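You operate a simulated robot arm through the tools that you are given. There is no shell and no other tool. Be economical: measure what you need, move in short steps, check, and stop when the job is done.

The job below is to be done with a simulated two-armed robot. You get a single attempt, and the scene is never put back.

TASK
Hold the bar holder, wind the bar out to the green mark and coat the plate.
Fine: spread the compound with the felt pad and put it back. Set down upright: felt pad. A coat counts when it lies all over at full strength: go over it till it gets no stronger.
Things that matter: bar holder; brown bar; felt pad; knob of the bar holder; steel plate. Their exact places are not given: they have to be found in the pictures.

Only the result counts: the job must be done as asked and must still hold three seconds after the hand-in. Knocking over, shifting, dropping, spilling or breaking anything else fails it.

THE ROBOT
Two 7-joint arms with two-finger parallel grippers on one trunk, on a base that drives. Base frame: it is fixed to the floor where the robot stands at the start and does not move with it; the origin is under the middle of the robot, x ahead of it, y to its left, z up; the surface under the hand at the start is at about z = 880. Readings come in mm, degrees, newtons and seconds.
The left shoulder is at the start at [70, 163, 1195], the right one opposite. With the tool pointing down near the work surface each hand reaches from about 400 to 880 mm from the robot's upright axis, wherever it stands, measured 20 degrees to its own side. Places, roughly: brown bar [500, 200, 900]; knob of the bar holder [500, 200, 1000]. Payload 3.43 kg a hand.
The tool frame of a hand sits at the grasp point between the pads (the TCP): z along the fingers, y along the line on which they close. The tips reach 34 mm beyond it. The gripper opens to 128 mm. The fingers are 24 mm wide and 12 mm thick; the gripper's body (48 by 130 mm) begins 96 mm behind the TCP.
Orientation is that of the tool frame in the base frame, as a unit quaternion [x, y, z, w]. With the fingers straight down and closing along the base's y, the tool's x points along the base's -x, its y along +y and its z along -z.

THE INTERFACE
- The arms move only by the tool send_rows. It takes "left_commands", "right_commands" or both (then of equal length, played together; a hand with none holds still); each is a list of rows, each an object (a shift or turn left out is 0, a gripper value left out holds the last) with "slide": the shift along the tool's x, y, z in cm, a list of three; "dr": the turn, a rotation vector about the tool's x, y, z in degrees, a list of three; "claw": the gripper command, from -1 (shut) to 1 (fully open), values between in proportion. In form: [{"slide": [dx, dy, dz], "dr": [rx, ry, rz], "claw": claw}, ...]. A call has 1 to 20 rows; each row is the pose to reach, as a shift and turn from the pose commanded when the call began, along the tool's axes at that moment. Each row takes 0.2 s and may step no farther than 50 mm and 8.6 degrees from the row before; otherwise, or with a gripper value out of range, the whole call is refused. Where a pose cannot be reached the arm comes as near as it can. A force on the tool above 40 N (or 10 N above the force at the start of the call, whichever is more), or a blocked arm, ends the call early, and 0.2 s more pass. The fingers move at their own pace (about 153 mm/s each) and stop on an object; they squeeze with about 21 N. The grip force told is the motor's: it shows also when the fingers shut on nothing. Time passes only in rows, and 0.2 s behind the last, so rows that repeat a pose let the fingers close. It gives the time, the measured TCP pose, the force on the tool (base axes), the opening and the grip force at its end, in the units of the frame above (readings bear some noise), with the torque about the TCP (base axes, N m) and any sound that the robot's microphone picked up.
- Cameras (640 x 400 px; columns grow to the right, rows downward): "scene" is now at [147.4, 19.4, 1413.7]; the picture's right is [0.12, -0.99, 0.00], its down [-0.62, -0.08, -0.78] and it looks along [0.78, 0.09, -0.62] (base axes); focal length 237 px, centre (320, 200). "left" rides on the left gripper at [76, 11, -160] in its tool frame; the picture's right is [-0.15, 0.99, 0.00], its down [-0.88, -0.13, -0.46] and it looks along [-0.45, -0.07, 0.89] (tool axes); focal length 234 px, centre (320, 200). "right" rides on the right gripper at [76, -11, -160] in its tool frame; the picture's right is [0.15, 0.99, 0.00], its down [-0.88, 0.13, -0.46] and it looks along [-0.45, 0.07, 0.89] (tool axes); focal length 234 px, centre (320, 200).
- get_image(camera): a new picture of that camera. It takes no simulated time.
- raise_lower(by): slides the trunk up (or, below 0, down) by that many mm; the arms and the scene camera ride with it, the base frame stays. It gives what a move gives, with no picture.
- base_move(legs): drives the robot by 1 to 6 legs, each [ahead, left, turn to the left] in mm, mm and degrees, along the robot's own axes; the way and the turn of a leg run together, so that a leg with both is an arc; at most 1500 mm and 180 degrees a leg. The arms and the cameras ride along, it lands a little off, and it stops where it bumps. It gives what a move gives.
- turn_head(pan, tilt): turns the head with the scene camera to pan (to the left, within 86 degrees either way) and tilt (down, from -29 to 69), counted from straight ahead of the robot. It gives what a move gives.
- locate(camera, pixels): for up to 12 pixels [column, row] of the newest picture of that camera ("zoom" is the newest enlarged one), the place [x, y, z] in the base frame of the surface seen there, good to about 2 mm, but the place of the scene camera against the robot may be out by one fixed shift of up to 18 mm in any direction. It takes no simulated time.
- inspect(camera, box): a new picture of the part [left, top, right, bottom] of that camera's present view, enlarged. It takes no simulated time.
- sign_off(): hands the job in; it is judged then, once.

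Go step by step. Measure first, check grasps and placings, and put right what went wrong. The budget is 80 turns and 70 pictures, counting those below and the enlarged ones. Unless the task says otherwise, let go and move clear before handing in, and close with one line.

The tools are called after "Emit:" by a JSON object that holds its "api" and its "payload". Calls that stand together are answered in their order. send_rows: Moves the arms, as the interface text tells. Its arguments: {"type":"object","properties":{"left_commands":{"type":"array","items":{"type":"object","properties":{"slide":{"type":"array","items":{"type":"number"}},"dr":{"type":"array","items":{"type":"number"}},"claw":{"type":"number"}}}},"right_commands":{"type":"array","items":{"type":"object","properties":{"slide":{"type":"array","items":{"type":"number"}},"dr":{"type":"array","items":{"type":"number"}},"claw":{"type":"number"}}}}},"required":[]} The other tools are called the same way: raise_lower (by) slides the trunk up or down; base_move (legs) drives the base; turn_head (pan, tilt) turns the head that bears the scene camera; get_image (camera) takes a picture; locate (camera, pixels) gives the place of the surface under pixels of a picture; inspect (camera, box) takes an enlarged picture of a part of a camera's view; sign_off () hands the job in.

At the start:

```text
t: 0.0
left_eef_pos: [536.0, 207.5, 1253.0]
left_tool_rot: [0.001, 1.0, -0.001, -0.001]
left_contact_force: [-0.4, 0.7, -0.9]
left_ft_torque: [-0.02, -0.04, 0.0]
left_opening: 128.2
left_grip_force: 0.1
right_eef_pos: [499.0, -148.7, 1267.4]
right_tool_rot: [0.001, 1.0, 0.0, 0.0]
right_contact_force: [-0.3, 0.4, 0.7]
right_ft_torque: [-0.02, -0.01, 0.0]
right_opening: 128.2
right_grip_force: 0.1
trunk travel left (down, up): [-675.0, 265.0]
robot x, y, heading: [2.5, -1.0, -0.2]
head pan, tilt: [7.0, 38.5]
```

scene: 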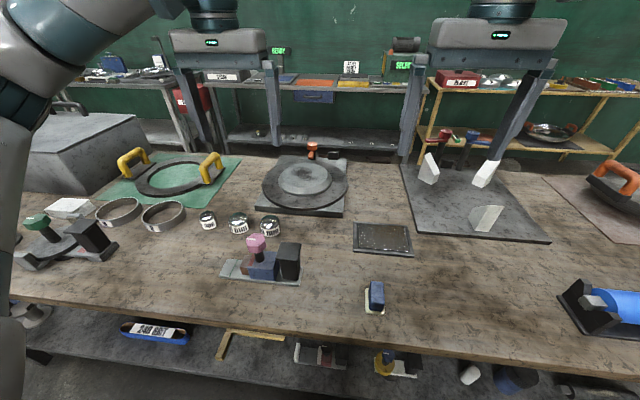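
right: 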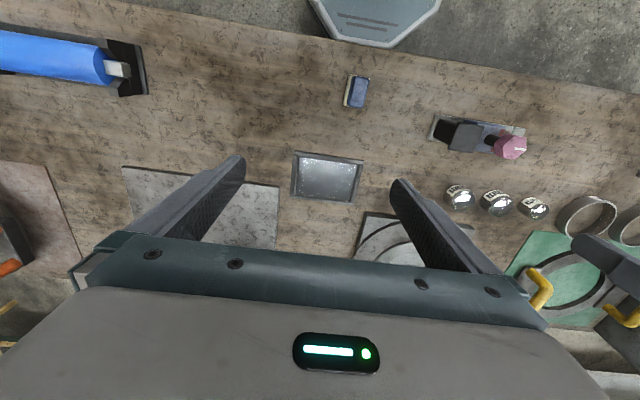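
left: 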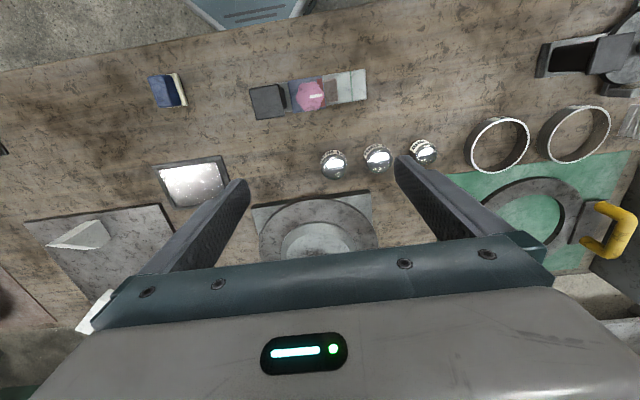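

The scene shows a pink-knobbed device near (262,262), a plate at (382,238), a blue pad at (375,297), and a green-knobbed device at (60,235). I'll enlarge each of them.

Emit:
{"api": "inspect", "payload": {"camera": "scene", "box": [200, 200, 420, 330]}}

Emit:
{"api": "inspect", "payload": {"camera": "left", "box": [130, 50, 390, 220]}}

Emit:
{"api": "inspect", "payload": {"camera": "scene", "box": [0, 180, 140, 280]}}

```text
2.91 times, centred on (310, 265) of scene
```

zoom: 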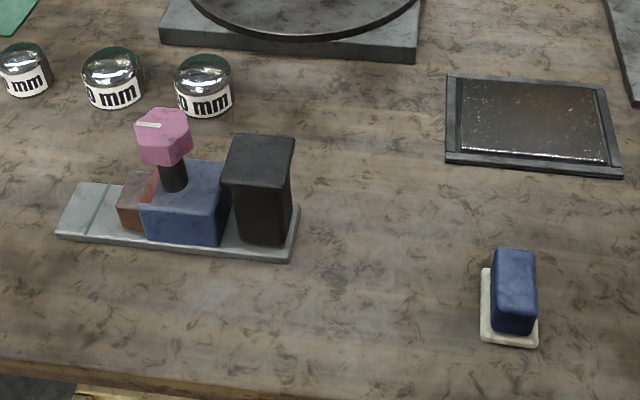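

```text
2.35 times, centred on (260, 135) of left
```

zoom: 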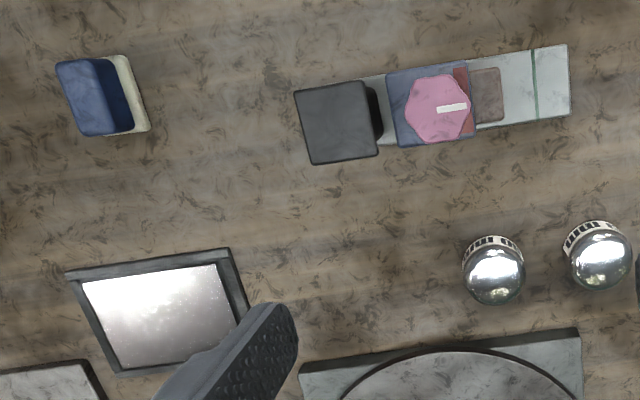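

```text
4.00 times, centred on (70, 230) of scene
```

zoom: 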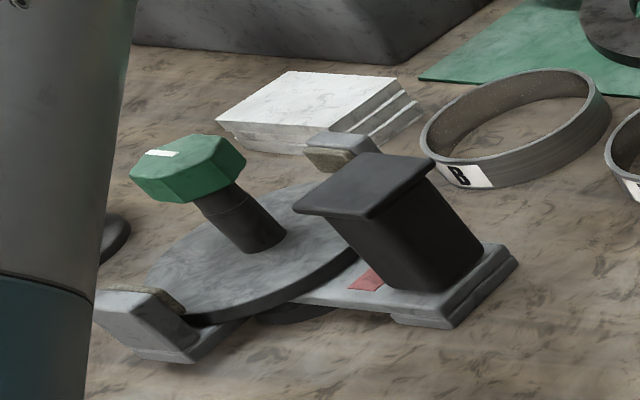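

The pink-knobbed device is the bar holder, with a brown bar in a blue housing and a green line at the end of its base. I'll measure its parts, the pad and the plate.

Emit:
{"api": "inspect", "payload": {"camera": "scene", "box": [210, 220, 310, 295]}}

Emit:
{"api": "locate", "payload": {"camera": "left", "pixels": [[311, 91], [264, 99], [305, 105], [327, 91], [349, 85], [348, 98], [361, 75], [254, 118], [281, 113], [168, 90], [175, 80], [180, 95]]}}

Emit:
{"api": "locate", "payload": {"camera": "scene", "pixels": [[257, 240], [289, 253], [375, 290], [354, 225], [411, 227], [413, 257], [354, 252], [382, 240], [370, 313], [384, 313]]}}

```text
5.33 times, centred on (260, 258) of scene
```

zoom: 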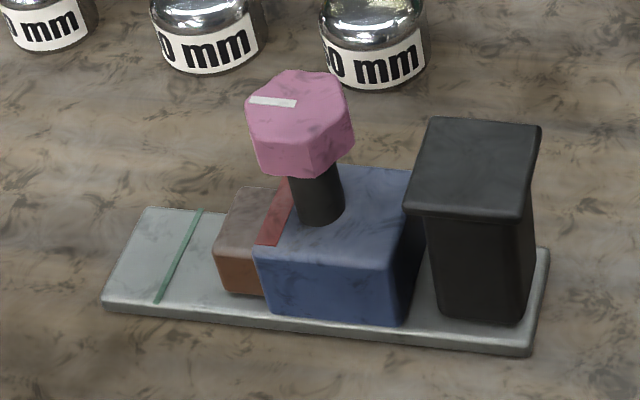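

```text
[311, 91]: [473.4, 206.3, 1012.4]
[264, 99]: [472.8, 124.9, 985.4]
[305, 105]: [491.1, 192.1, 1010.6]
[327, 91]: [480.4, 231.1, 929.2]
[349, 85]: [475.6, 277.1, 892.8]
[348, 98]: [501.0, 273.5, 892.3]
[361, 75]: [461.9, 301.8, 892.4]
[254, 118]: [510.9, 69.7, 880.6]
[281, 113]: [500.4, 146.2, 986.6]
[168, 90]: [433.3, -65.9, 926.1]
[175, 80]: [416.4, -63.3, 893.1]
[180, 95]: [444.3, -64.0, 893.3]
```

```text
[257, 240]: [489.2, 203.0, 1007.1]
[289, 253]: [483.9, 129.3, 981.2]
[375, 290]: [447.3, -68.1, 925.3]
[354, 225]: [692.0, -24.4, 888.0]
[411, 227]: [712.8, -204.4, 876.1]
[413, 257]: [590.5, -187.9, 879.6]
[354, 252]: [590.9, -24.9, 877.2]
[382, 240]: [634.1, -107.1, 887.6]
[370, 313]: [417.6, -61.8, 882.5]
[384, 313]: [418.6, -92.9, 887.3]
```

I'll take precise measurements through an enlarged left-hand camera view, since the scene camera may be shifted.

Emit:
{"api": "inspect", "payload": {"camera": "left", "box": [240, 55, 380, 130]}}

Emit:
{"api": "inspect", "payload": {"camera": "left", "box": [130, 60, 250, 220]}}

```text
4.57 times, centred on (310, 92) of left
```

zoom: 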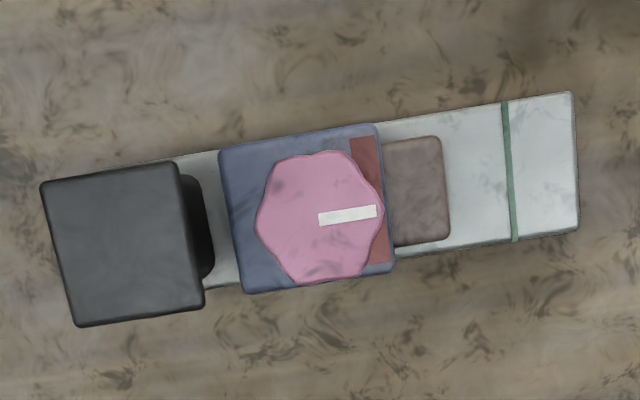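

```text
2.50 times, centred on (190, 140) of left
```

zoom: 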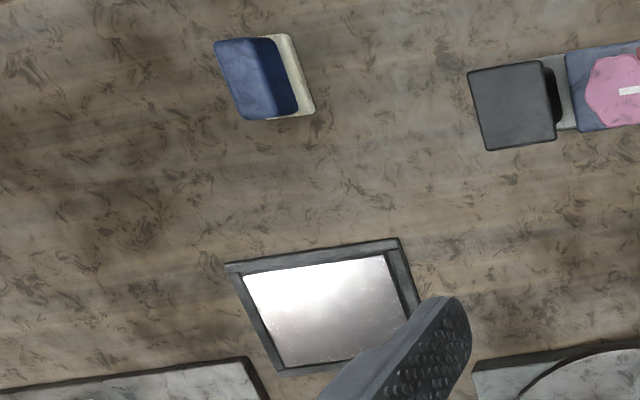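

Emit:
{"api": "locate", "payload": {"camera": "zoom", "pixels": [[219, 43], [258, 40], [244, 116], [276, 116], [288, 37], [312, 108], [230, 268], [396, 243], [248, 278], [380, 258], [284, 362], [350, 355]]}}

Emit:
{"api": "inspect", "payload": {"camera": "left", "box": [240, 55, 380, 130]}}

```text
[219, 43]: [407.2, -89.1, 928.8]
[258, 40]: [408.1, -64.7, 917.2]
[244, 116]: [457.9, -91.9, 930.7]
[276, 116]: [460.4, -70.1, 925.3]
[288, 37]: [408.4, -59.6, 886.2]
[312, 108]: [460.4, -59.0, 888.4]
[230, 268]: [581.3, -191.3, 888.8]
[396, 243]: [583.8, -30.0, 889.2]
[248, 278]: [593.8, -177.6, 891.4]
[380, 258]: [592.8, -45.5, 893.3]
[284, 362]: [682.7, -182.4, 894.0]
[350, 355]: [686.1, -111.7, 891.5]
```

```text
4.57 times, centred on (310, 92) of left
```

zoom: 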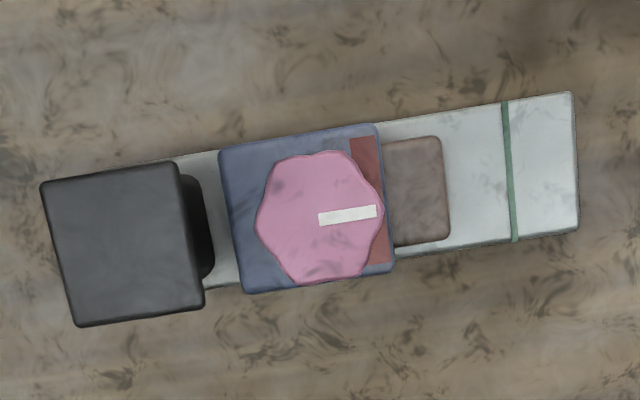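

Emit:
{"api": "locate", "payload": {"camera": "zoom", "pixels": [[46, 188], [178, 166], [80, 320], [200, 302], [258, 220], [380, 200], [313, 154], [325, 280], [445, 145], [448, 238], [504, 110], [514, 232]]}}

Emit:
{"api": "locate", "payload": {"camera": "zoom", "pixels": [[224, 152], [376, 130], [390, 268], [250, 288], [320, 218], [574, 97], [578, 225], [365, 160], [415, 190], [205, 230], [395, 150], [400, 235]]}}

```text
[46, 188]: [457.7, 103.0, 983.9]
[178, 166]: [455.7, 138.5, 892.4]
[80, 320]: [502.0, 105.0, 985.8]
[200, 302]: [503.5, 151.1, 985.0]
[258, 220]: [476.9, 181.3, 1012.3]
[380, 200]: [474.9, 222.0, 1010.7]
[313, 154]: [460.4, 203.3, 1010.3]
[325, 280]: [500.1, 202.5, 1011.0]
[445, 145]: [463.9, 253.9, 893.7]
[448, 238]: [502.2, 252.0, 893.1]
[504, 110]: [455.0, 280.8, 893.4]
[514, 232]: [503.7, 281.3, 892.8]
```

```text
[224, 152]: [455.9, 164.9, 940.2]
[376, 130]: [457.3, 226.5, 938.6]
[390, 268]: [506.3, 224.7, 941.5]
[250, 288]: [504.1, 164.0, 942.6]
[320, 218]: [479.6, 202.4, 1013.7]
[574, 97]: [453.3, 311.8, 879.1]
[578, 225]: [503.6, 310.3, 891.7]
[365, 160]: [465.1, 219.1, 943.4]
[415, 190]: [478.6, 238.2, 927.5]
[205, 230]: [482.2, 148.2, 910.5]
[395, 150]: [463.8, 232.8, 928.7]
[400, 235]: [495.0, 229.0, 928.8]
```

Everything is aligned with the base axes: grip post at about (480,127), top z 985. The knob is at (479,202), z about 1012, the bar end at y≈250, and the green mark at y≈281. The right hand will hold the post with its fingers tilted in from −y, so I'll first turn it to close along x.

Emit:
{"api": "send_rows", "payload": {"right_commands": [{"dr": [0, 0, 8.2], "slide": [0.2, 0.5, 1]}, {"dr": [0, 0, 16.4], "slide": [0.4, 1, 2]}, {"dr": [0, 0, 24.6], "slide": [0.6, 1.5, 3]}, {"dr": [0, 0, 32.8], "slide": [0.8, 2, 4]}, {"dr": [0, 0, 41], "slide": [1, 2.5, 5]}, {"dr": [0, 0, 49.2], "slide": [1.2, 3, 6]}, {"dr": [0, 0, 57.4], "slide": [1.4, 3.5, 7]}, {"dr": [0, 0, 65.6], "slide": [1.6, 4, 8]}, {"dr": [0, 0, 73.8], "slide": [1.8, 4.5, 9]}, {"dr": [0, 0, 82], "slide": [1.9, 5, 10]}, {"dr": [0, 0, 90], "slide": [1.9, 5, 10]}, {"dr": [0, 0, 90], "slide": [1.9, 5, 10]}]}}

```text
t: 2.6
left_eef_pos: [535.6, 209.8, 1254.4]
left_tool_rot: [0.0, 1.0, -0.001, -0.001]
left_contact_force: [-0.5, 0.0, 0.2]
left_ft_torque: [0.02, 0.02, -0.01]
left_opening: 128.3
left_grip_force: 0.1
right_eef_pos: [480.0, -98.2, 1165.9]
right_tool_rot: [0.708, 0.706, 0.0, 0.0]
right_contact_force: [0.1, -0.6, 0.3]
right_ft_torque: [0.0, 0.03, 0.03]
right_opening: 127.9
right_grip_force: 0.0
trunk travel left (down, up): [-675.0, 265.0]
robot x, y, heading: [2.2, 1.2, 0.1]
head pan, tilt: [7.0, 38.5]
```

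Rotation worked. Now I'll tilt the right hand 60° toward +y and move it to a pre-grasp point.

Emit:
{"api": "send_rows", "payload": {"right_commands": [{"dr": [0, 8.5, 0], "slide": [1.5, 0, 2]}, {"dr": [0, 17, 0], "slide": [3, 0, 4]}, {"dr": [0, 25.5, 0], "slide": [4.5, 0, 6]}, {"dr": [0, 34, 0], "slide": [6, 0, 8]}, {"dr": [0, 42.5, 0], "slide": [7.5, 0, 10]}, {"dr": [0, 51, 0], "slide": [9.5, 0, 12.5]}, {"dr": [0, 59.5, 0], "slide": [11.9, 0, 15.6]}, {"dr": [0, 59.5, 0], "slide": [11.9, 0, 15.6]}]}}

Emit:
{"api": "get_image", "payload": {"camera": "right"}}

```text
t: 4.4
left_eef_pos: [535.1, 209.5, 1253.7]
left_tool_rot: [0.0, 1.0, -0.001, 0.0]
left_contact_force: [-0.1, 0.2, 0.8]
left_ft_torque: [-0.02, 0.0, 0.0]
left_opening: 127.8
left_grip_force: 0.1
right_eef_pos: [481.4, 18.8, 1012.1]
right_tool_rot: [0.614, 0.614, 0.351, -0.351]
right_contact_force: [-0.2, -0.4, -0.3]
right_ft_torque: [0.03, 0.0, 0.01]
right_opening: 128.0
right_grip_force: 0.1
trunk travel left (down, up): [-675.0, 265.0]
robot x, y, heading: [-1.7, 2.1, 0.0]
head pan, tilt: [7.0, 38.5]
```

```text
59 pictures are left
```

right: 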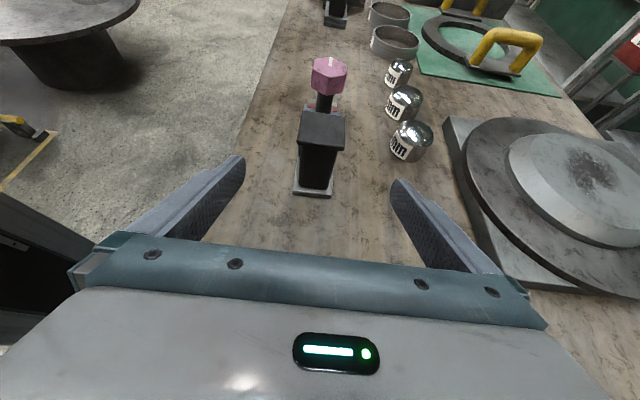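

The grip is centred between the open fingers at (320,150). I'll check the post and nearby balls before closing in.

Emit:
{"api": "inspect", "payload": {"camera": "right", "box": [260, 50, 400, 210]}}

Emit:
{"api": "locate", "payload": {"camera": "right", "pixels": [[320, 143], [300, 150], [335, 152], [303, 165], [332, 165], [315, 180], [313, 192], [390, 150], [408, 140]]}}

```text
2.50 times, centred on (330, 130) of right
```

zoom: 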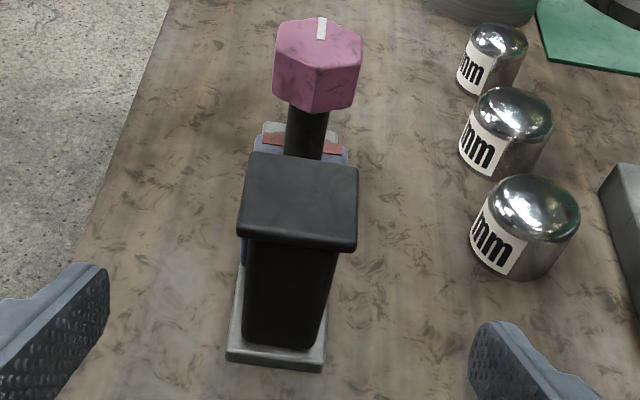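

```text
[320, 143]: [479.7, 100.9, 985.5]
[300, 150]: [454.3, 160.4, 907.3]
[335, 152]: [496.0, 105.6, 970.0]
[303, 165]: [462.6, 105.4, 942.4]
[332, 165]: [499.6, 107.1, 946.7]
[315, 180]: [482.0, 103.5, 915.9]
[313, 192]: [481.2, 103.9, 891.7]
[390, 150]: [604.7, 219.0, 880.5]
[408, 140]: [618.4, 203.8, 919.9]
```

Post is x 462–499 with the cap underside near z 972. I'll move in at z≈938 and close.

Emit:
{"api": "send_rows", "payload": {"right_commands": [{"slide": [-1.15, -0.1, 0], "claw": 0.1}, {"slide": [-1.15, -0.1, 2.5]}, {"slide": [-1.15, -0.1, 5]}, {"slide": [-1.15, -0.1, 7.5]}, {"slide": [-1.15, -0.1, 10]}, {"slide": [-1.15, -0.1, 11.5]}, {"slide": [-1.15, -0.1, 12.6]}, {"slide": [-1.15, -0.1, 12.6]}]}}

Emit:
{"api": "get_image", "payload": {"camera": "right"}}

```text
t: 6.4
left_eef_pos: [524.9, 209.5, 1255.3]
left_tool_rot: [0.005, 1.0, -0.005, 0.004]
left_contact_force: [-0.2, 1.4, -0.7]
left_ft_torque: [-0.06, 0.05, -0.02]
left_opening: 128.0
left_grip_force: 0.1
right_eef_pos: [511.3, 74.2, 947.3]
right_tool_rot: [0.637, 0.614, 0.364, -0.291]
right_contact_force: [-0.5, -0.7, -1.9]
right_ft_torque: [0.05, -0.02, -0.06]
right_opening: 71.0
right_grip_force: 0.8
trunk travel left (down, up): [-675.0, 265.0]
robot x, y, heading: [-3.3, -4.4, -0.8]
head pan, tilt: [7.0, 38.5]
stopped in row 8 (right hand): the arm was blocked; the commanded pose is now the measured one
```

```text
57 pictures are left
```

right: 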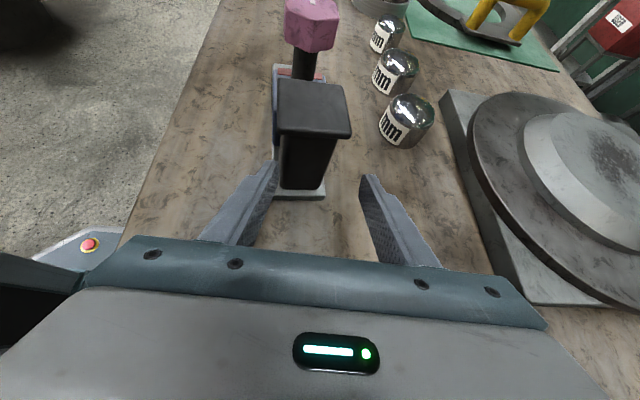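

The right arm was blocked about 50 mm short with the base nudged, so it likely presses on the robot's own body. I'll back off and look.

Emit:
{"api": "send_rows", "payload": {"right_commands": [{"slide": [0, 0, -2.5]}, {"slide": [0, 0, -5]}, {"slide": [0, 0, -8]}, {"slide": [0, 0, -8]}]}}

Emit:
{"api": "get_image", "payload": {"camera": "scene"}}

```text
t: 7.4
left_eef_pos: [538.2, 202.4, 1252.6]
left_tool_rot: [0.004, 1.0, 0.0, -0.001]
left_contact_force: [-0.3, -0.2, -0.1]
left_ft_torque: [-0.03, 0.05, 0.01]
left_opening: 128.2
left_grip_force: 0.0
right_eef_pos: [507.0, 10.8, 985.6]
right_tool_rot: [0.633, 0.613, 0.361, -0.305]
right_contact_force: [1.3, -1.5, 1.0]
right_ft_torque: [-0.01, 0.04, 0.04]
right_opening: 70.2
right_grip_force: 0.0
trunk travel left (down, up): [-675.0, 265.0]
robot x, y, heading: [-2.9, -1.4, -0.2]
head pan, tilt: [7.0, 38.5]
```

```text
56 pictures are left
```

scene: 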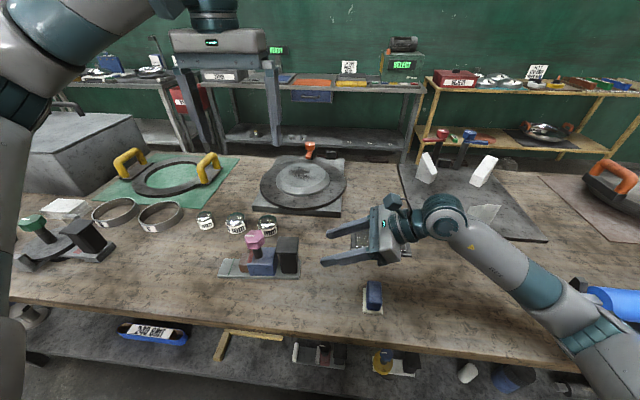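

The forearm passes low over the right side near the blue roll (605,300). I'll check that it wasn't touched and how much clearance there is.

Emit:
{"api": "inspect", "payload": {"camera": "scene", "box": [480, 220, 640, 400]}}

Emit:
{"api": "locate", "payload": {"camera": "scene", "pixels": [[480, 220], [530, 270], [590, 330], [620, 370], [590, 290], [632, 300], [560, 320]]}}

```text
2.22 times, centred on (560, 310) of scene
```

zoom: 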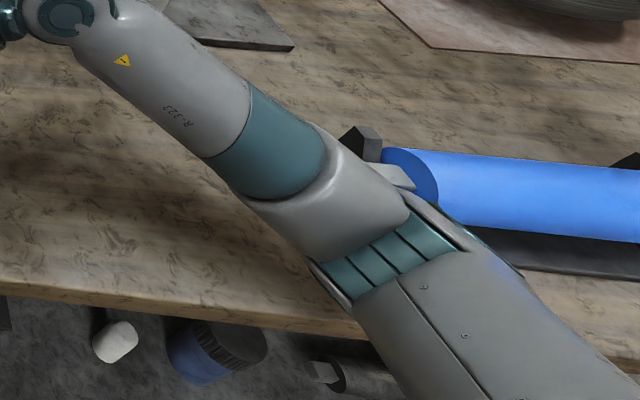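

```text
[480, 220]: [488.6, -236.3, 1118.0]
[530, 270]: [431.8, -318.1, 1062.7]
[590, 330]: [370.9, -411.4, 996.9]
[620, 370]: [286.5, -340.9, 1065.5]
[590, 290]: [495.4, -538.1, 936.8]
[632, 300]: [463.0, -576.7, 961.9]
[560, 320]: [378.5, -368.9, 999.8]
```

The elbow is low (z≈990) near the table edge, so it probably pressed on the table; the roll looks untouched. I'll raise the trunk to give the elbow clearance.

Emit:
{"api": "raise_lower", "payload": {"by": 200}}

```text
t: 9.6
left_eef_pos: [536.4, 199.8, 1453.0]
left_tool_rot: [0.005, 1.0, 0.0, -0.001]
left_contact_force: [-1.4, -0.2, 0.2]
left_ft_torque: [-0.02, -0.02, 0.0]
left_opening: 127.9
left_grip_force: 0.1
right_eef_pos: [505.7, 10.1, 1185.6]
right_tool_rot: [0.633, 0.613, 0.361, -0.306]
right_contact_force: [-0.8, -0.1, -1.0]
right_ft_torque: [0.01, 0.02, 0.01]
right_opening: 70.3
right_grip_force: 0.0
trunk travel left (down, up): [-875.0, 65.0]
robot x, y, heading: [1.7, -0.7, -0.5]
head pan, tilt: [7.0, 38.5]
```

Now I'll reorient to a 50° tilt and descend to the pre-grasp point (480,34,1012).

Emit:
{"api": "send_rows", "payload": {"right_commands": [{"slide": [-2.6, -0.7, 2.3], "dr": [2.4, -3.1, 0.2]}, {"slide": [-5.2, -1.4, 4.6], "dr": [4.8, -6.2, 0.4]}, {"slide": [-7.8, -2.1, 6.9], "dr": [4.8, -6.2, 0.4]}, {"slide": [-10.5, -2.8, 9.1], "dr": [4.8, -6.2, 0.4]}, {"slide": [-13.1, -3.6, 11.4], "dr": [4.8, -6.2, 0.4]}, {"slide": [-13.1, -3.6, 11.4], "dr": [4.8, -6.2, 0.4]}]}}

Emit:
{"api": "get_image", "payload": {"camera": "scene"}}

```text
t: 11.0
left_eef_pos: [536.7, 200.8, 1453.7]
left_tool_rot: [0.005, 1.0, 0.0, -0.001]
left_contact_force: [0.3, 0.3, 0.7]
left_ft_torque: [0.01, 0.0, -0.01]
left_opening: 128.1
left_grip_force: 0.0
right_eef_pos: [482.2, 33.9, 1012.8]
right_tool_rot: [0.641, 0.64, 0.3, -0.298]
right_contact_force: [-0.5, 0.2, -0.1]
right_ft_torque: [0.01, 0.02, 0.02]
right_opening: 70.4
right_grip_force: 0.0
trunk travel left (down, up): [-875.0, 65.0]
robot x, y, heading: [-1.1, -6.6, -0.4]
head pan, tilt: [7.0, 38.5]
```

```text
54 pictures are left
```

scene: 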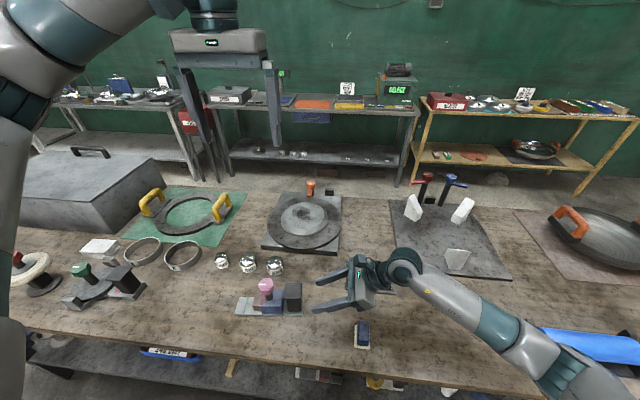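

Emit:
{"api": "locate", "payload": {"camera": "scene", "pixels": [[470, 300], [520, 345], [555, 380], [590, 390], [600, 345]]}}

Emit:
{"api": "get_image", "payload": {"camera": "right"}}

```text
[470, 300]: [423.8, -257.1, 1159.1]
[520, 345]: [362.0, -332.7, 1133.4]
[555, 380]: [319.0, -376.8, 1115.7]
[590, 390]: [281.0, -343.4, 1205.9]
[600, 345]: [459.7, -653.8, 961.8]
```

```text
53 pictures are left
```

right: 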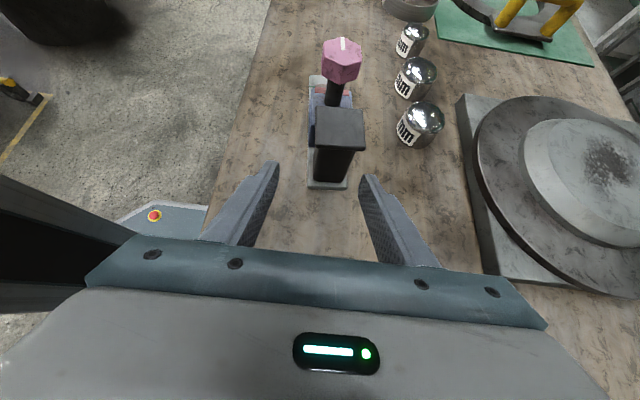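

Elbow clearance is good now. I'll verify the holder hasn't moved before approaching.

Emit:
{"api": "locate", "payload": {"camera": "right", "pixels": [[318, 112], [358, 112], [340, 148], [341, 130], [328, 165], [332, 180], [341, 60]]}}

```text
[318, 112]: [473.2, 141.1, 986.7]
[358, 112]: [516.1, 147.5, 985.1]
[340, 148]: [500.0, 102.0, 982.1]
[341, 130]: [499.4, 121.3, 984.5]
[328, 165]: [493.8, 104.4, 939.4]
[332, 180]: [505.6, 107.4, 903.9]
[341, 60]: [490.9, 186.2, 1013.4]
```

The post now reads x≈499 rather than 480, so the earlier bump may have nudged the holder. I'll re-measure its pose.

Emit:
{"api": "inspect", "payload": {"camera": "left", "box": [220, 60, 380, 160]}}

Emit:
{"api": "inspect", "payload": {"camera": "right", "box": [280, 20, 400, 200]}}

Emit:
{"api": "locate", "payload": {"camera": "zoom", "pixels": [[310, 300], [295, 325], [300, 260], [310, 235], [285, 350], [340, 350]]}}

```text
4.00 times, centred on (300, 110) of left
```

zoom: 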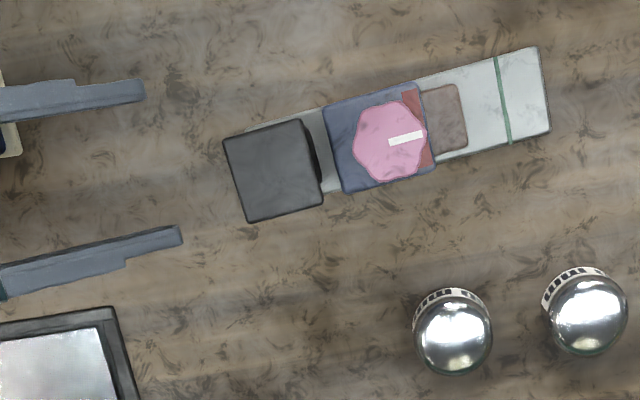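

```text
2.22 times, centred on (340, 110) of right
```

zoom: 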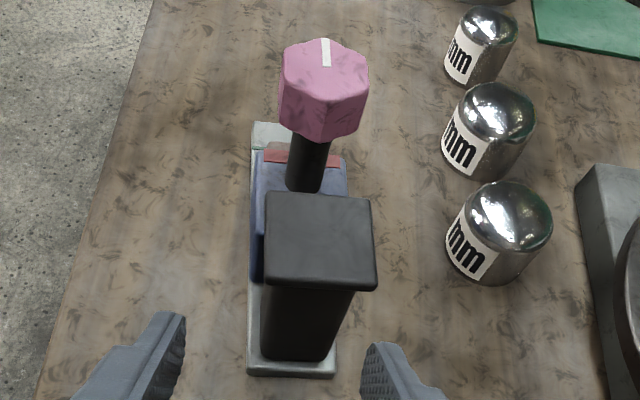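

```text
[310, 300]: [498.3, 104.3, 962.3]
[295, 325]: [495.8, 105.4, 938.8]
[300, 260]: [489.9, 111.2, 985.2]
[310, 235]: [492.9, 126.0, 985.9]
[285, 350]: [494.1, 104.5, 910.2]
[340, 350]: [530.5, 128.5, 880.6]
```

Emit:
{"api": "inspect", "payload": {"camera": "left", "box": [220, 60, 380, 160]}}

Emit:
{"api": "locate", "payload": {"camera": "zoom", "pixels": [[230, 140], [298, 124], [250, 216], [320, 200], [355, 145], [424, 125], [390, 103], [400, 180], [498, 60], [510, 140], [536, 52], [546, 128]]}}

```text
4.00 times, centred on (300, 110) of left
```

zoom: 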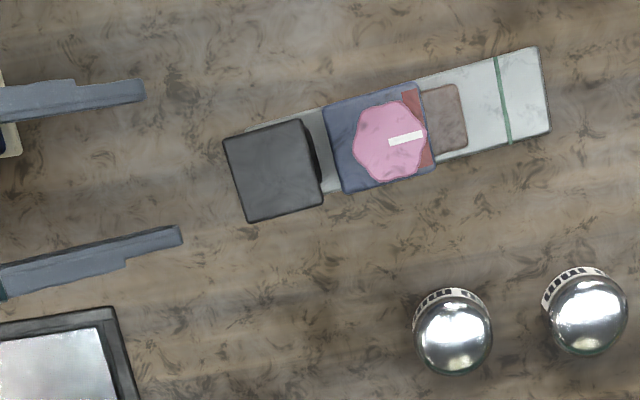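

```text
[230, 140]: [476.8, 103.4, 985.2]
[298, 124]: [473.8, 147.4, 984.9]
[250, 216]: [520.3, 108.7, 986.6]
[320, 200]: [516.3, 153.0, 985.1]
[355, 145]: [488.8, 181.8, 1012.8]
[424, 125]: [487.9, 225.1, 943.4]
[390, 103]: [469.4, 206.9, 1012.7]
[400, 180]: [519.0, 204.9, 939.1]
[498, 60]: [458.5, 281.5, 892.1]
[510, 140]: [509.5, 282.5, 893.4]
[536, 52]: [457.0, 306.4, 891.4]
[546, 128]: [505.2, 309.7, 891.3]
```

The holder has shifted: post is now at (497,126), knob at (490,203), and it's yawed about 5°. I'll align to that and move in carefully.

Emit:
{"api": "send_rows", "payload": {"right_commands": [{"slide": [0, 1.2, 0], "dr": [1.85, 0, -1.55]}, {"slide": [0, 2.3, 0], "dr": [3.7, 0, -3.1]}, {"slide": [0, 2.1, 2.5], "dr": [3.7, 0, -3.1]}, {"slide": [0, 2.0, 5], "dr": [3.7, 0, -3.1]}, {"slide": [0, 1.8, 7.5], "dr": [3.7, 0, -3.1]}, {"slide": [0, 1.8, 7.5], "dr": [3.7, 0, -3.1]}]}}

Emit:
{"api": "get_image", "payload": {"camera": "right"}}

```text
t: 12.4
left_eef_pos: [536.3, 201.2, 1454.2]
left_tool_rot: [0.004, 1.0, -0.001, -0.001]
left_contact_force: [0.0, 0.7, 0.2]
left_ft_torque: [0.03, 0.03, 0.02]
left_opening: 128.2
left_grip_force: 0.1
right_eef_pos: [500.4, 92.5, 965.3]
right_tool_rot: [0.614, 0.666, 0.287, -0.311]
right_contact_force: [0.4, -0.2, -0.4]
right_ft_torque: [-0.03, 0.0, -0.01]
right_opening: 70.4
right_grip_force: 0.1
trunk travel left (down, up): [-875.0, 65.0]
robot x, y, heading: [-1.7, -1.4, -0.2]
head pan, tilt: [7.0, 38.5]
```

```text
49 pictures are left
```

right: 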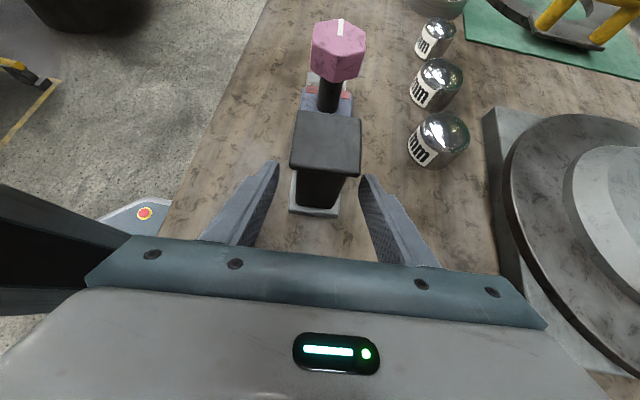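

The fingers straddle the post well. I'll advance the last 40 mm and close.

Emit:
{"api": "send_rows", "payload": {"right_commands": [{"slide": [0, 0, 1.5]}, {"slide": [0, 0, 2.8]}, {"slide": [0, 0, 4.0]}, {"slide": [0, 0, 4.0], "claw": -1}, {"slide": [0, 0, 4.0], "claw": -1}, {"slide": [0, 0, 4.0], "claw": -1}]}}

Emit:
{"api": "get_image", "payload": {"camera": "left"}}

```text
t: 13.8
left_eef_pos: [536.6, 199.9, 1452.6]
left_tool_rot: [0.005, 1.0, -0.001, 0.0]
left_contact_force: [0.4, -0.8, 0.2]
left_ft_torque: [0.01, 0.02, 0.01]
left_opening: 128.0
left_grip_force: 0.0
right_eef_pos: [497.6, 121.6, 939.5]
right_tool_rot: [0.614, 0.667, 0.287, -0.311]
right_contact_force: [0.3, -0.5, 0.8]
right_ft_torque: [-0.06, 0.18, 0.25]
right_opening: 42.2
right_grip_force: 20.8
trunk travel left (down, up): [-875.0, 65.0]
robot x, y, heading: [1.9, -4.6, -0.4]
head pan, tilt: [7.0, 38.5]
```

```text
48 pictures are left
```

left: 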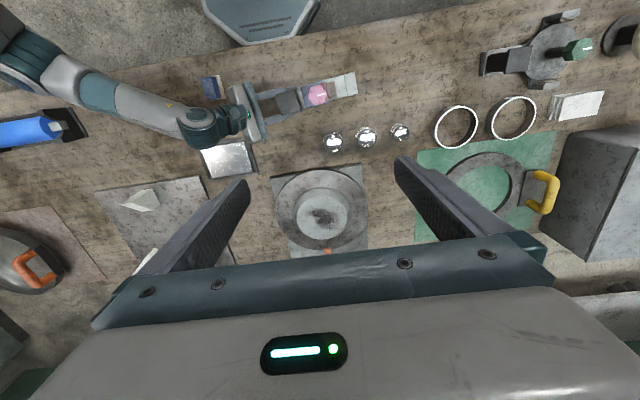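

The post is gripped (42 mm). Now I'll bring the left hand above the knob.

Emit:
{"api": "send_rows", "payload": {"left_commands": [{"slide": [0.8, 0, 5], "claw": 0.2}, {"slide": [1.5, 0, 10]}, {"slide": [2.3, 0.1, 15]}, {"slide": [3.0, 0.2, 20]}, {"slide": [3.8, 0.2, 25]}, {"slide": [4.6, 0.3, 30]}, {"slide": [4.6, 0.3, 33]}, {"slide": [4.6, 0.3, 33]}]}}

Emit:
{"api": "get_image", "payload": {"camera": "left"}}

```text
refused: row 1 steps farther than a row can; nothing moved
```

```text
47 pictures are left
```

left: 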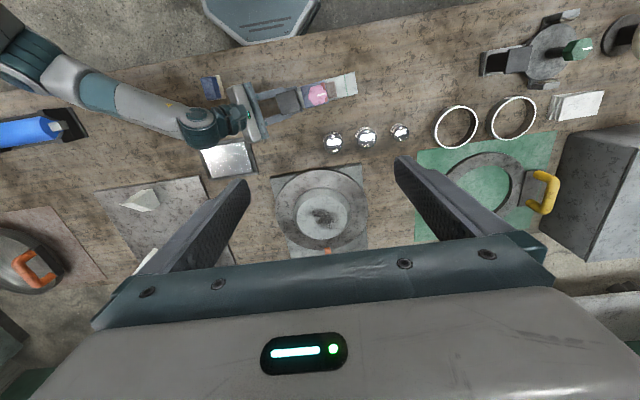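

Emit:
{"api": "send_rows", "payload": {"left_commands": [{"slide": [0.6, 0, 4], "claw": 0.2}, {"slide": [1.2, 0, 8]}, {"slide": [1.8, 0.1, 12]}, {"slide": [2.4, 0.2, 16]}, {"slide": [3.0, 0.2, 20]}, {"slide": [3.6, 0.3, 24]}, {"slide": [4.2, 0.3, 28]}, {"slide": [4.6, 0.3, 32]}, {"slide": [4.6, 0.3, 32]}]}}

Emit:
{"api": "inspect", "payload": {"camera": "left", "box": [160, 0, 480, 200]}}

```text
t: 15.8
left_eef_pos: [490.0, 205.1, 1134.2]
left_tool_rot: [0.003, 1.0, -0.001, 0.0]
left_contact_force: [1.3, -0.8, 1.0]
left_ft_torque: [0.01, 0.01, 0.02]
left_opening: 76.7
left_grip_force: 0.1
right_eef_pos: [498.5, 121.5, 938.6]
right_tool_rot: [0.614, 0.667, 0.287, -0.31]
right_contact_force: [0.9, 0.0, -0.4]
right_ft_torque: [0.15, 0.18, 0.18]
right_opening: 41.8
right_grip_force: 21.4
trunk travel left (down, up): [-875.0, 65.0]
robot x, y, heading: [1.6, -5.7, -0.3]
head pan, tilt: [7.0, 38.5]
```

```text
2.00 times, centred on (320, 100) of left
```

zoom: 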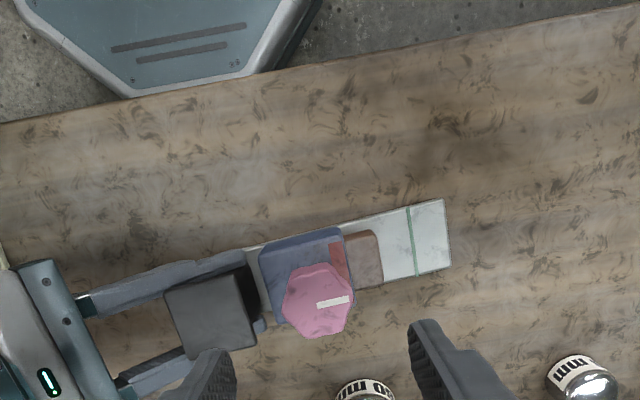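

Emit:
{"api": "locate", "payload": {"camera": "zoom", "pixels": [[285, 308], [351, 297], [300, 270], [337, 263], [304, 336], [340, 328], [318, 300], [375, 255], [383, 283]]}}

Emit:
{"api": "inspect", "payload": {"camera": "left", "box": [280, 90, 400, 180]}}

```text
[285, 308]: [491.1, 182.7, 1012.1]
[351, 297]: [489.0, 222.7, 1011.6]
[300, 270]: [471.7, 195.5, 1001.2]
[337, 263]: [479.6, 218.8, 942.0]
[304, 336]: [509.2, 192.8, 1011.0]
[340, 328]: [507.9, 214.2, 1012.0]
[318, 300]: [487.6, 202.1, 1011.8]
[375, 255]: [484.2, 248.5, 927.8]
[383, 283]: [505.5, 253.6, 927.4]
```

```text
4.44 times, centred on (340, 135) of left
```

zoom: 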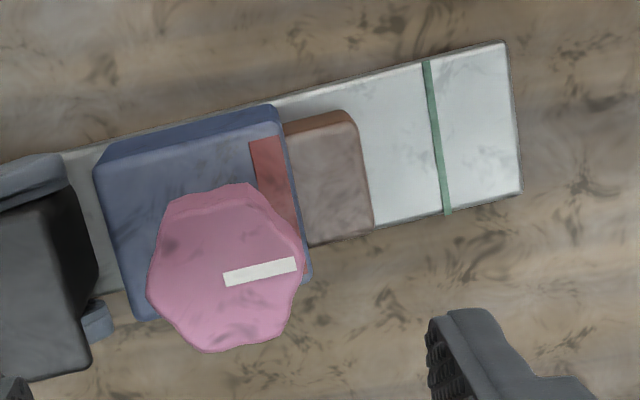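

Knob centre (490,203), top 1012. I'll turn the left hand −35° to meet the flats, go down around the knob with a 60 mm opening, and close.

Emit:
{"api": "send_rows", "payload": {"left_commands": [{"dr": [0, 0, -7], "slide": [0, -0.1, 1], "claw": -0.06}, {"dr": [0, 0, -14], "slide": [0, -0.2, 2]}, {"dr": [0, 0, -21], "slide": [0, -0.2, 4]}, {"dr": [0, 0, -28], "slide": [0, -0.2, 6.5]}, {"dr": [0, 0, -35], "slide": [0, -0.2, 9]}, {"dr": [0, 0, -35], "slide": [0, -0.2, 11]}, {"dr": [0, 0, -35], "slide": [0, -0.2, 13]}, {"dr": [0, 0, -35], "slide": [0, -0.2, 13], "claw": -1}, {"dr": [0, 0, -35], "slide": [0, -0.2, 13], "claw": -1}, {"dr": [0, 0, -35], "slide": [0, -0.2, 13], "claw": -1}]}}

Emit:
{"api": "get_image", "payload": {"camera": "left"}}

```text
t: 18.0
left_eef_pos: [489.3, 202.0, 1004.0]
left_tool_rot: [-0.297, 0.955, -0.003, 0.0]
left_contact_force: [0.3, -13.0, 6.6]
left_ft_torque: [-0.18, 0.3, -0.07]
left_opening: 43.4
left_grip_force: 21.5
right_eef_pos: [497.9, 121.4, 937.4]
right_tool_rot: [0.613, 0.667, 0.287, -0.313]
right_contact_force: [-1.6, 12.9, 0.5]
right_ft_torque: [-0.2, -0.1, 0.06]
right_opening: 42.0
right_grip_force: 20.4
trunk travel left (down, up): [-875.0, 65.0]
robot x, y, heading: [-1.8, -5.0, -0.2]
head pan, tilt: [7.0, 38.5]
```

```text
44 pictures are left
```

left: 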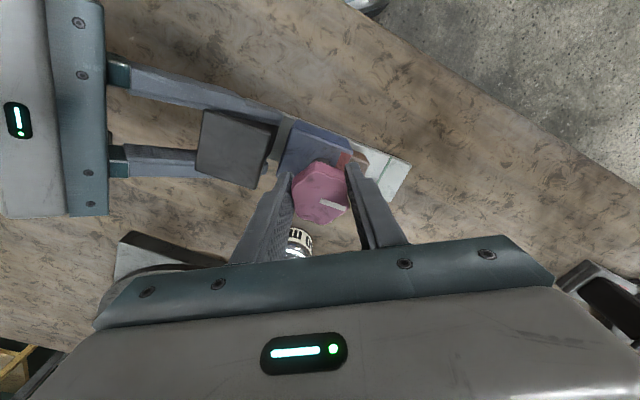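

Knob is gripped (43 mm). I'll test-turn it 60° clockwise seen from above and watch the bar.

Emit:
{"api": "send_rows", "payload": {"left_commands": [{"dr": [0, 0, 7.5]}, {"dr": [0, 0, 15]}, {"dr": [0, 0, 22.5]}, {"dr": [0, 0, 30]}, {"dr": [0, 0, 37.5]}, {"dr": [0, 0, 45]}, {"dr": [0, 0, 52.5]}, {"dr": [0, 0, 60]}, {"dr": [0, 0, 60]}]}}

Emit:
{"api": "inspect", "payload": {"camera": "left", "box": [240, 60, 440, 240]}}

```text
t: 20.0
left_eef_pos: [490.1, 202.7, 1004.0]
left_tool_rot: [0.222, 0.975, 0.0, -0.001]
left_contact_force: [3.5, -6.1, 0.0]
left_ft_torque: [0.33, 0.29, -0.07]
left_opening: 42.6
left_grip_force: 20.4
right_eef_pos: [498.4, 121.1, 939.2]
right_tool_rot: [0.614, 0.666, 0.288, -0.31]
right_contact_force: [-4.0, 6.5, 2.8]
right_ft_torque: [0.06, -0.11, 0.46]
right_opening: 41.7
right_grip_force: 20.9
trunk travel left (down, up): [-875.0, 65.0]
robot x, y, heading: [0.9, -1.7, -0.5]
head pan, tilt: [7.0, 38.5]
```

```text
2.22 times, centred on (340, 150) of left
```

zoom: 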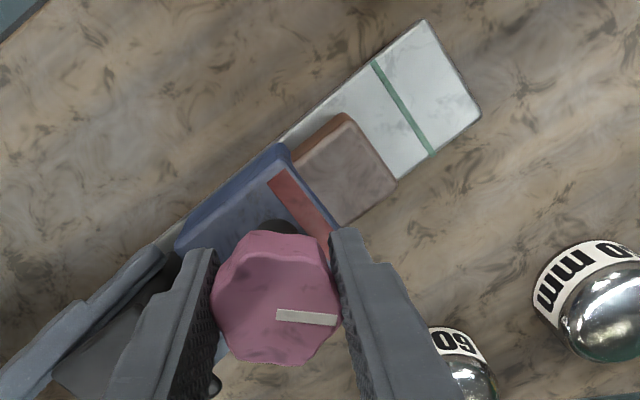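

Emit:
{"api": "locate", "payload": {"camera": "zoom", "pixels": [[345, 120], [392, 182], [368, 155], [376, 64], [430, 152], [340, 150], [370, 190], [405, 110]]}}

```text
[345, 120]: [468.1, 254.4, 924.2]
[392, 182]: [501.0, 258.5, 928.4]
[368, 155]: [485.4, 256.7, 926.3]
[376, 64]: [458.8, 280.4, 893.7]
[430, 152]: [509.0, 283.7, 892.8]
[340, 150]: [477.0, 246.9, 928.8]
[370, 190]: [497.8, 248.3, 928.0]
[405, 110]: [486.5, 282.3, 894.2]
```

Clockwise winds the bar out: its end is now at y≈257 (from ≈251), with the mark at 282. I'll continue by 110°.

Emit:
{"api": "send_rows", "payload": {"left_commands": [{"dr": [0, 0, 8]}, {"dr": [0, 0, 16]}, {"dr": [0, 0, 24]}, {"dr": [0, 0, 32]}, {"dr": [0, 0, 40]}, {"dr": [0, 0, 48]}, {"dr": [0, 0, 56]}, {"dr": [0, 0, 64]}, {"dr": [0, 0, 72]}, {"dr": [0, 0, 80]}, {"dr": [0, 0, 88]}, {"dr": [0, 0, 96]}, {"dr": [0, 0, 104]}, {"dr": [0, 0, 110]}, {"dr": [0, 0, 110]}]}}

Emit:
{"api": "get_image", "payload": {"camera": "left"}}

```text
t: 23.2
left_eef_pos: [489.1, 201.4, 1004.0]
left_tool_rot: [0.926, 0.378, 0.0, 0.001]
left_contact_force: [9.1, 4.3, 4.2]
left_ft_torque: [-0.1, -0.22, 0.01]
left_opening: 42.3
left_grip_force: 21.3
right_eef_pos: [497.3, 121.9, 938.6]
right_tool_rot: [0.613, 0.666, 0.288, -0.312]
right_contact_force: [-8.5, -3.4, 2.6]
right_ft_torque: [-0.49, -0.2, 0.73]
right_opening: 42.3
right_grip_force: 21.1
trunk travel left (down, up): [-875.0, 65.0]
robot x, y, heading: [0.4, -1.0, -0.6]
head pan, tilt: [7.0, 38.5]
```

```text
42 pictures are left
```

left: 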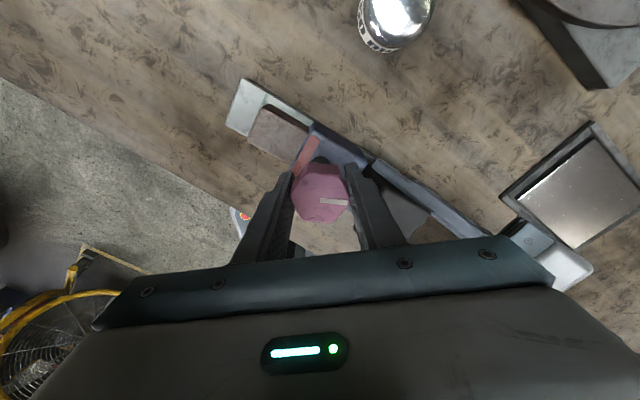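

Emit:
{"api": "inspect", "payload": {"camera": "left", "box": [210, 60, 340, 190]}}

Emit:
{"api": "locate", "payload": {"camera": "zoom", "pixels": [[250, 230], [200, 360], [225, 300], [300, 280], [245, 310], [270, 250]]}}

```text
3.08 times, centred on (275, 125) of left
```

zoom: 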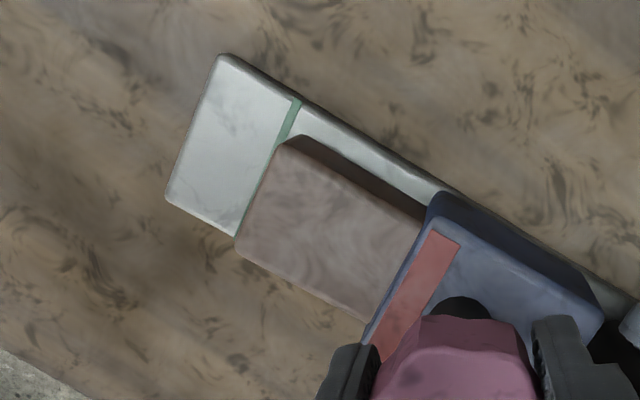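

```text
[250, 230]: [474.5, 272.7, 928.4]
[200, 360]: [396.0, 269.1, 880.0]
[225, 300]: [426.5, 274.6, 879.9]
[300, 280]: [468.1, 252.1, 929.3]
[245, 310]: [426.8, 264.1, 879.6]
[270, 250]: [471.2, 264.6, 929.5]
```

Emit:
{"api": "locate", "payload": {"camera": "zoom", "pixels": [[284, 150], [276, 155], [262, 185], [250, 215], [244, 240], [240, 228], [292, 115], [285, 130], [300, 142], [295, 150]]}}

```text
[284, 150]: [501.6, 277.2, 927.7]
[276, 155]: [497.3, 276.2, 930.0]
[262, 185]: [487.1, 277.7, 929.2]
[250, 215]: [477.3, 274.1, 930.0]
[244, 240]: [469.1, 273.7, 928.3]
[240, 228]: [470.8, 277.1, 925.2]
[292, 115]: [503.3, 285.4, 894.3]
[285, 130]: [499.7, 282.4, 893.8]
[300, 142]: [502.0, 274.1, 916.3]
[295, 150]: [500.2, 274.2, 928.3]
```

The bar end is now about 5 mm short of the mark (277.5 vs ~282.5 at x≈487). I'll turn 20° more and recheck.

Emit:
{"api": "send_rows", "payload": {"left_commands": [{"dr": [0, 0, 7]}, {"dr": [0, 0, 14]}, {"dr": [0, 0, 20]}, {"dr": [0, 0, 20]}]}}

Emit:
{"api": "inspect", "payload": {"camera": "left", "box": [210, 60, 340, 190]}}

Emit:
{"api": "inspect", "payload": {"camera": "scene", "box": [220, 260, 310, 330]}}

```text
t: 24.2
left_eef_pos: [490.3, 202.4, 1004.0]
left_tool_rot: [0.977, 0.212, -0.001, 0.001]
left_contact_force: [5.4, -1.5, 10.1]
left_ft_torque: [-0.17, 0.07, -0.01]
left_opening: 42.3
left_grip_force: 20.9
right_eef_pos: [498.0, 121.7, 938.2]
right_tool_rot: [0.613, 0.667, 0.286, -0.312]
right_contact_force: [-5.8, 3.6, -0.8]
right_ft_torque: [-0.19, -0.15, 0.57]
right_opening: 42.1
right_grip_force: 21.0
trunk travel left (down, up): [-875.0, 65.0]
robot x, y, heading: [-3.0, -0.7, -0.3]
head pan, tilt: [7.0, 38.5]
```

```text
3.08 times, centred on (275, 125) of left
```

zoom: 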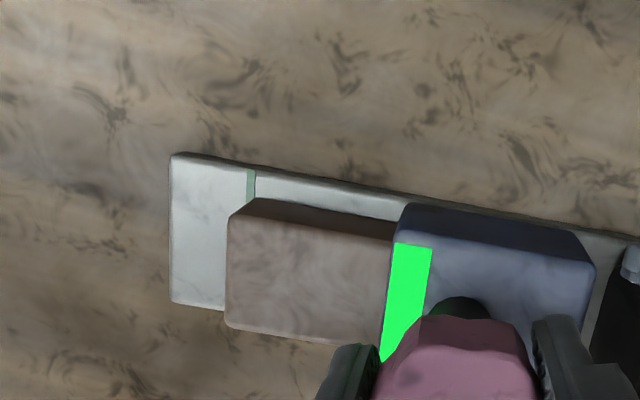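

```text
5.71 times, centred on (265, 295) of scene
```

zoom: 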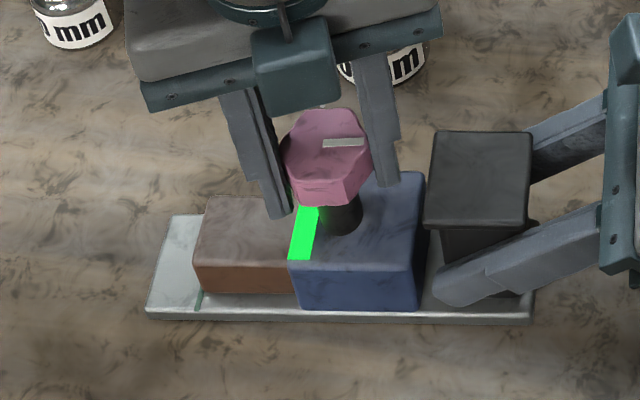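

The window strip turned bright green, so the bar is at the mark. I'll release the knob, lift the left hand straight up and move it away.

Emit:
{"api": "send_rows", "payload": {"left_commands": [{"claw": -0.06}, {"claw": -0.06}, {"slide": [0, 0, -2]}, {"slide": [0, 0, -5]}, {"slide": [0, 0, -9]}, {"slide": [0, 0, -13]}, {"slide": [0, 0, -17]}, {"slide": [0, 0, -21]}, {"slide": [0, 0, -25]}, {"slide": [0, 0, -25]}]}}

Emit:
{"api": "inspect", "payload": {"camera": "scene", "box": [220, 260, 310, 330]}}

```text
t: 26.4
left_eef_pos: [490.7, 204.4, 1254.4]
left_tool_rot: [0.977, 0.213, 0.0, 0.0]
left_contact_force: [0.0, -1.0, -0.6]
left_ft_torque: [-0.01, 0.02, 0.0]
left_opening: 60.1
left_grip_force: 0.1
right_eef_pos: [497.9, 121.6, 939.1]
right_tool_rot: [0.613, 0.667, 0.287, -0.312]
right_contact_force: [0.1, -0.6, -0.4]
right_ft_torque: [0.01, 0.1, 0.09]
right_opening: 41.9
right_grip_force: 21.5
trunk travel left (down, up): [-875.0, 65.0]
robot x, y, heading: [-1.4, 0.0, -0.5]
head pan, tilt: [7.0, 38.5]
```

```text
5.71 times, centred on (265, 295) of scene
```

zoom: 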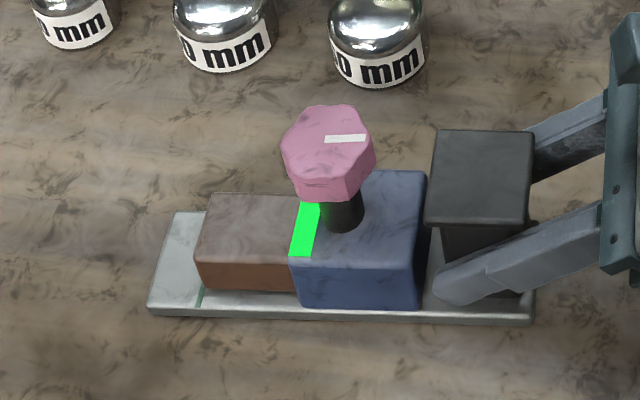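

Still green. I'll move the left hand aside and open and back out the right hand.

Emit:
{"api": "send_rows", "payload": {"left_commands": [{}, {}, {"slide": [1.5, -3.4, 0]}, {"slide": [3, -6.8, 0]}, {"slide": [4.6, -10.2, 0]}, {"slide": [6.2, -13.6, 0]}, {"slide": [6.2, -13.6, 0]}, {"slide": [6.2, -13.6, 0]}, {"slide": [6.2, -13.6, 0]}, {"slide": [6.2, -13.6, 0]}], "right_commands": [{"claw": 0.1}, {"claw": 0.1}, {"slide": [0, 0, -2]}, {"slide": [0, 0, -4.5]}, {"slide": [0, 0, -7]}, {"slide": [0, 0, -10]}, {"slide": [0, 0, -13]}, {"slide": [3, 0, -14.5]}, {"slide": [6.5, 0, -16]}, {"slide": [10, 0, -17]}]}}

```text
t: 28.6
left_eef_pos: [490.9, 350.8, 1253.4]
left_tool_rot: [0.977, 0.212, -0.001, 0.001]
left_contact_force: [0.1, -0.3, -0.4]
left_ft_torque: [-0.01, 0.04, 0.03]
left_opening: 60.3
left_grip_force: 0.0
right_eef_pos: [502.2, 56.9, 1124.8]
right_tool_rot: [0.614, 0.666, 0.288, -0.311]
right_contact_force: [-1.2, -0.4, -0.5]
right_ft_torque: [-0.01, -0.03, 0.0]
right_opening: 70.4
right_grip_force: 0.0
trunk travel left (down, up): [-875.0, 65.0]
robot x, y, heading: [-1.2, -6.5, -0.5]
head pan, tilt: [7.0, 38.5]
```

Now I'll untilt the right hand while moving toward the pad.

Emit:
{"api": "send_rows", "payload": {"right_commands": [{"dr": [0, -8.4, 0], "slide": [-1, -0.8, -1.2]}, {"dr": [0, -16.8, 0], "slide": [-2, -1.6, -2.4]}, {"dr": [0, -25.2, 0], "slide": [-3.2, -2.4, -3.7]}, {"dr": [0, -33.6, 0], "slide": [-4.3, -3.2, -5]}, {"dr": [0, -42, 0], "slide": [-5.3, -4, -6.2]}, {"dr": [0, -50, 0], "slide": [-6.4, -4.8, -7.5]}, {"dr": [0, -50, 0], "slide": [-6.4, -4.8, -7.5]}]}}

```text
t: 30.2
left_eef_pos: [490.0, 352.4, 1253.3]
left_tool_rot: [0.977, 0.212, -0.001, 0.0]
left_contact_force: [0.3, -0.4, 0.1]
left_ft_torque: [0.01, -0.01, 0.0]
left_opening: 60.2
left_grip_force: 0.0
right_eef_pos: [463.8, -47.1, 1123.0]
right_tool_rot: [0.677, 0.736, 0.001, 0.001]
right_contact_force: [0.0, -0.4, -0.1]
right_ft_torque: [-0.01, -0.02, -0.04]
right_opening: 70.7
right_grip_force: 0.0
trunk travel left (down, up): [-875.0, 65.0]
robot x, y, heading: [1.7, -4.3, -0.4]
head pan, tilt: [7.0, 38.5]
```

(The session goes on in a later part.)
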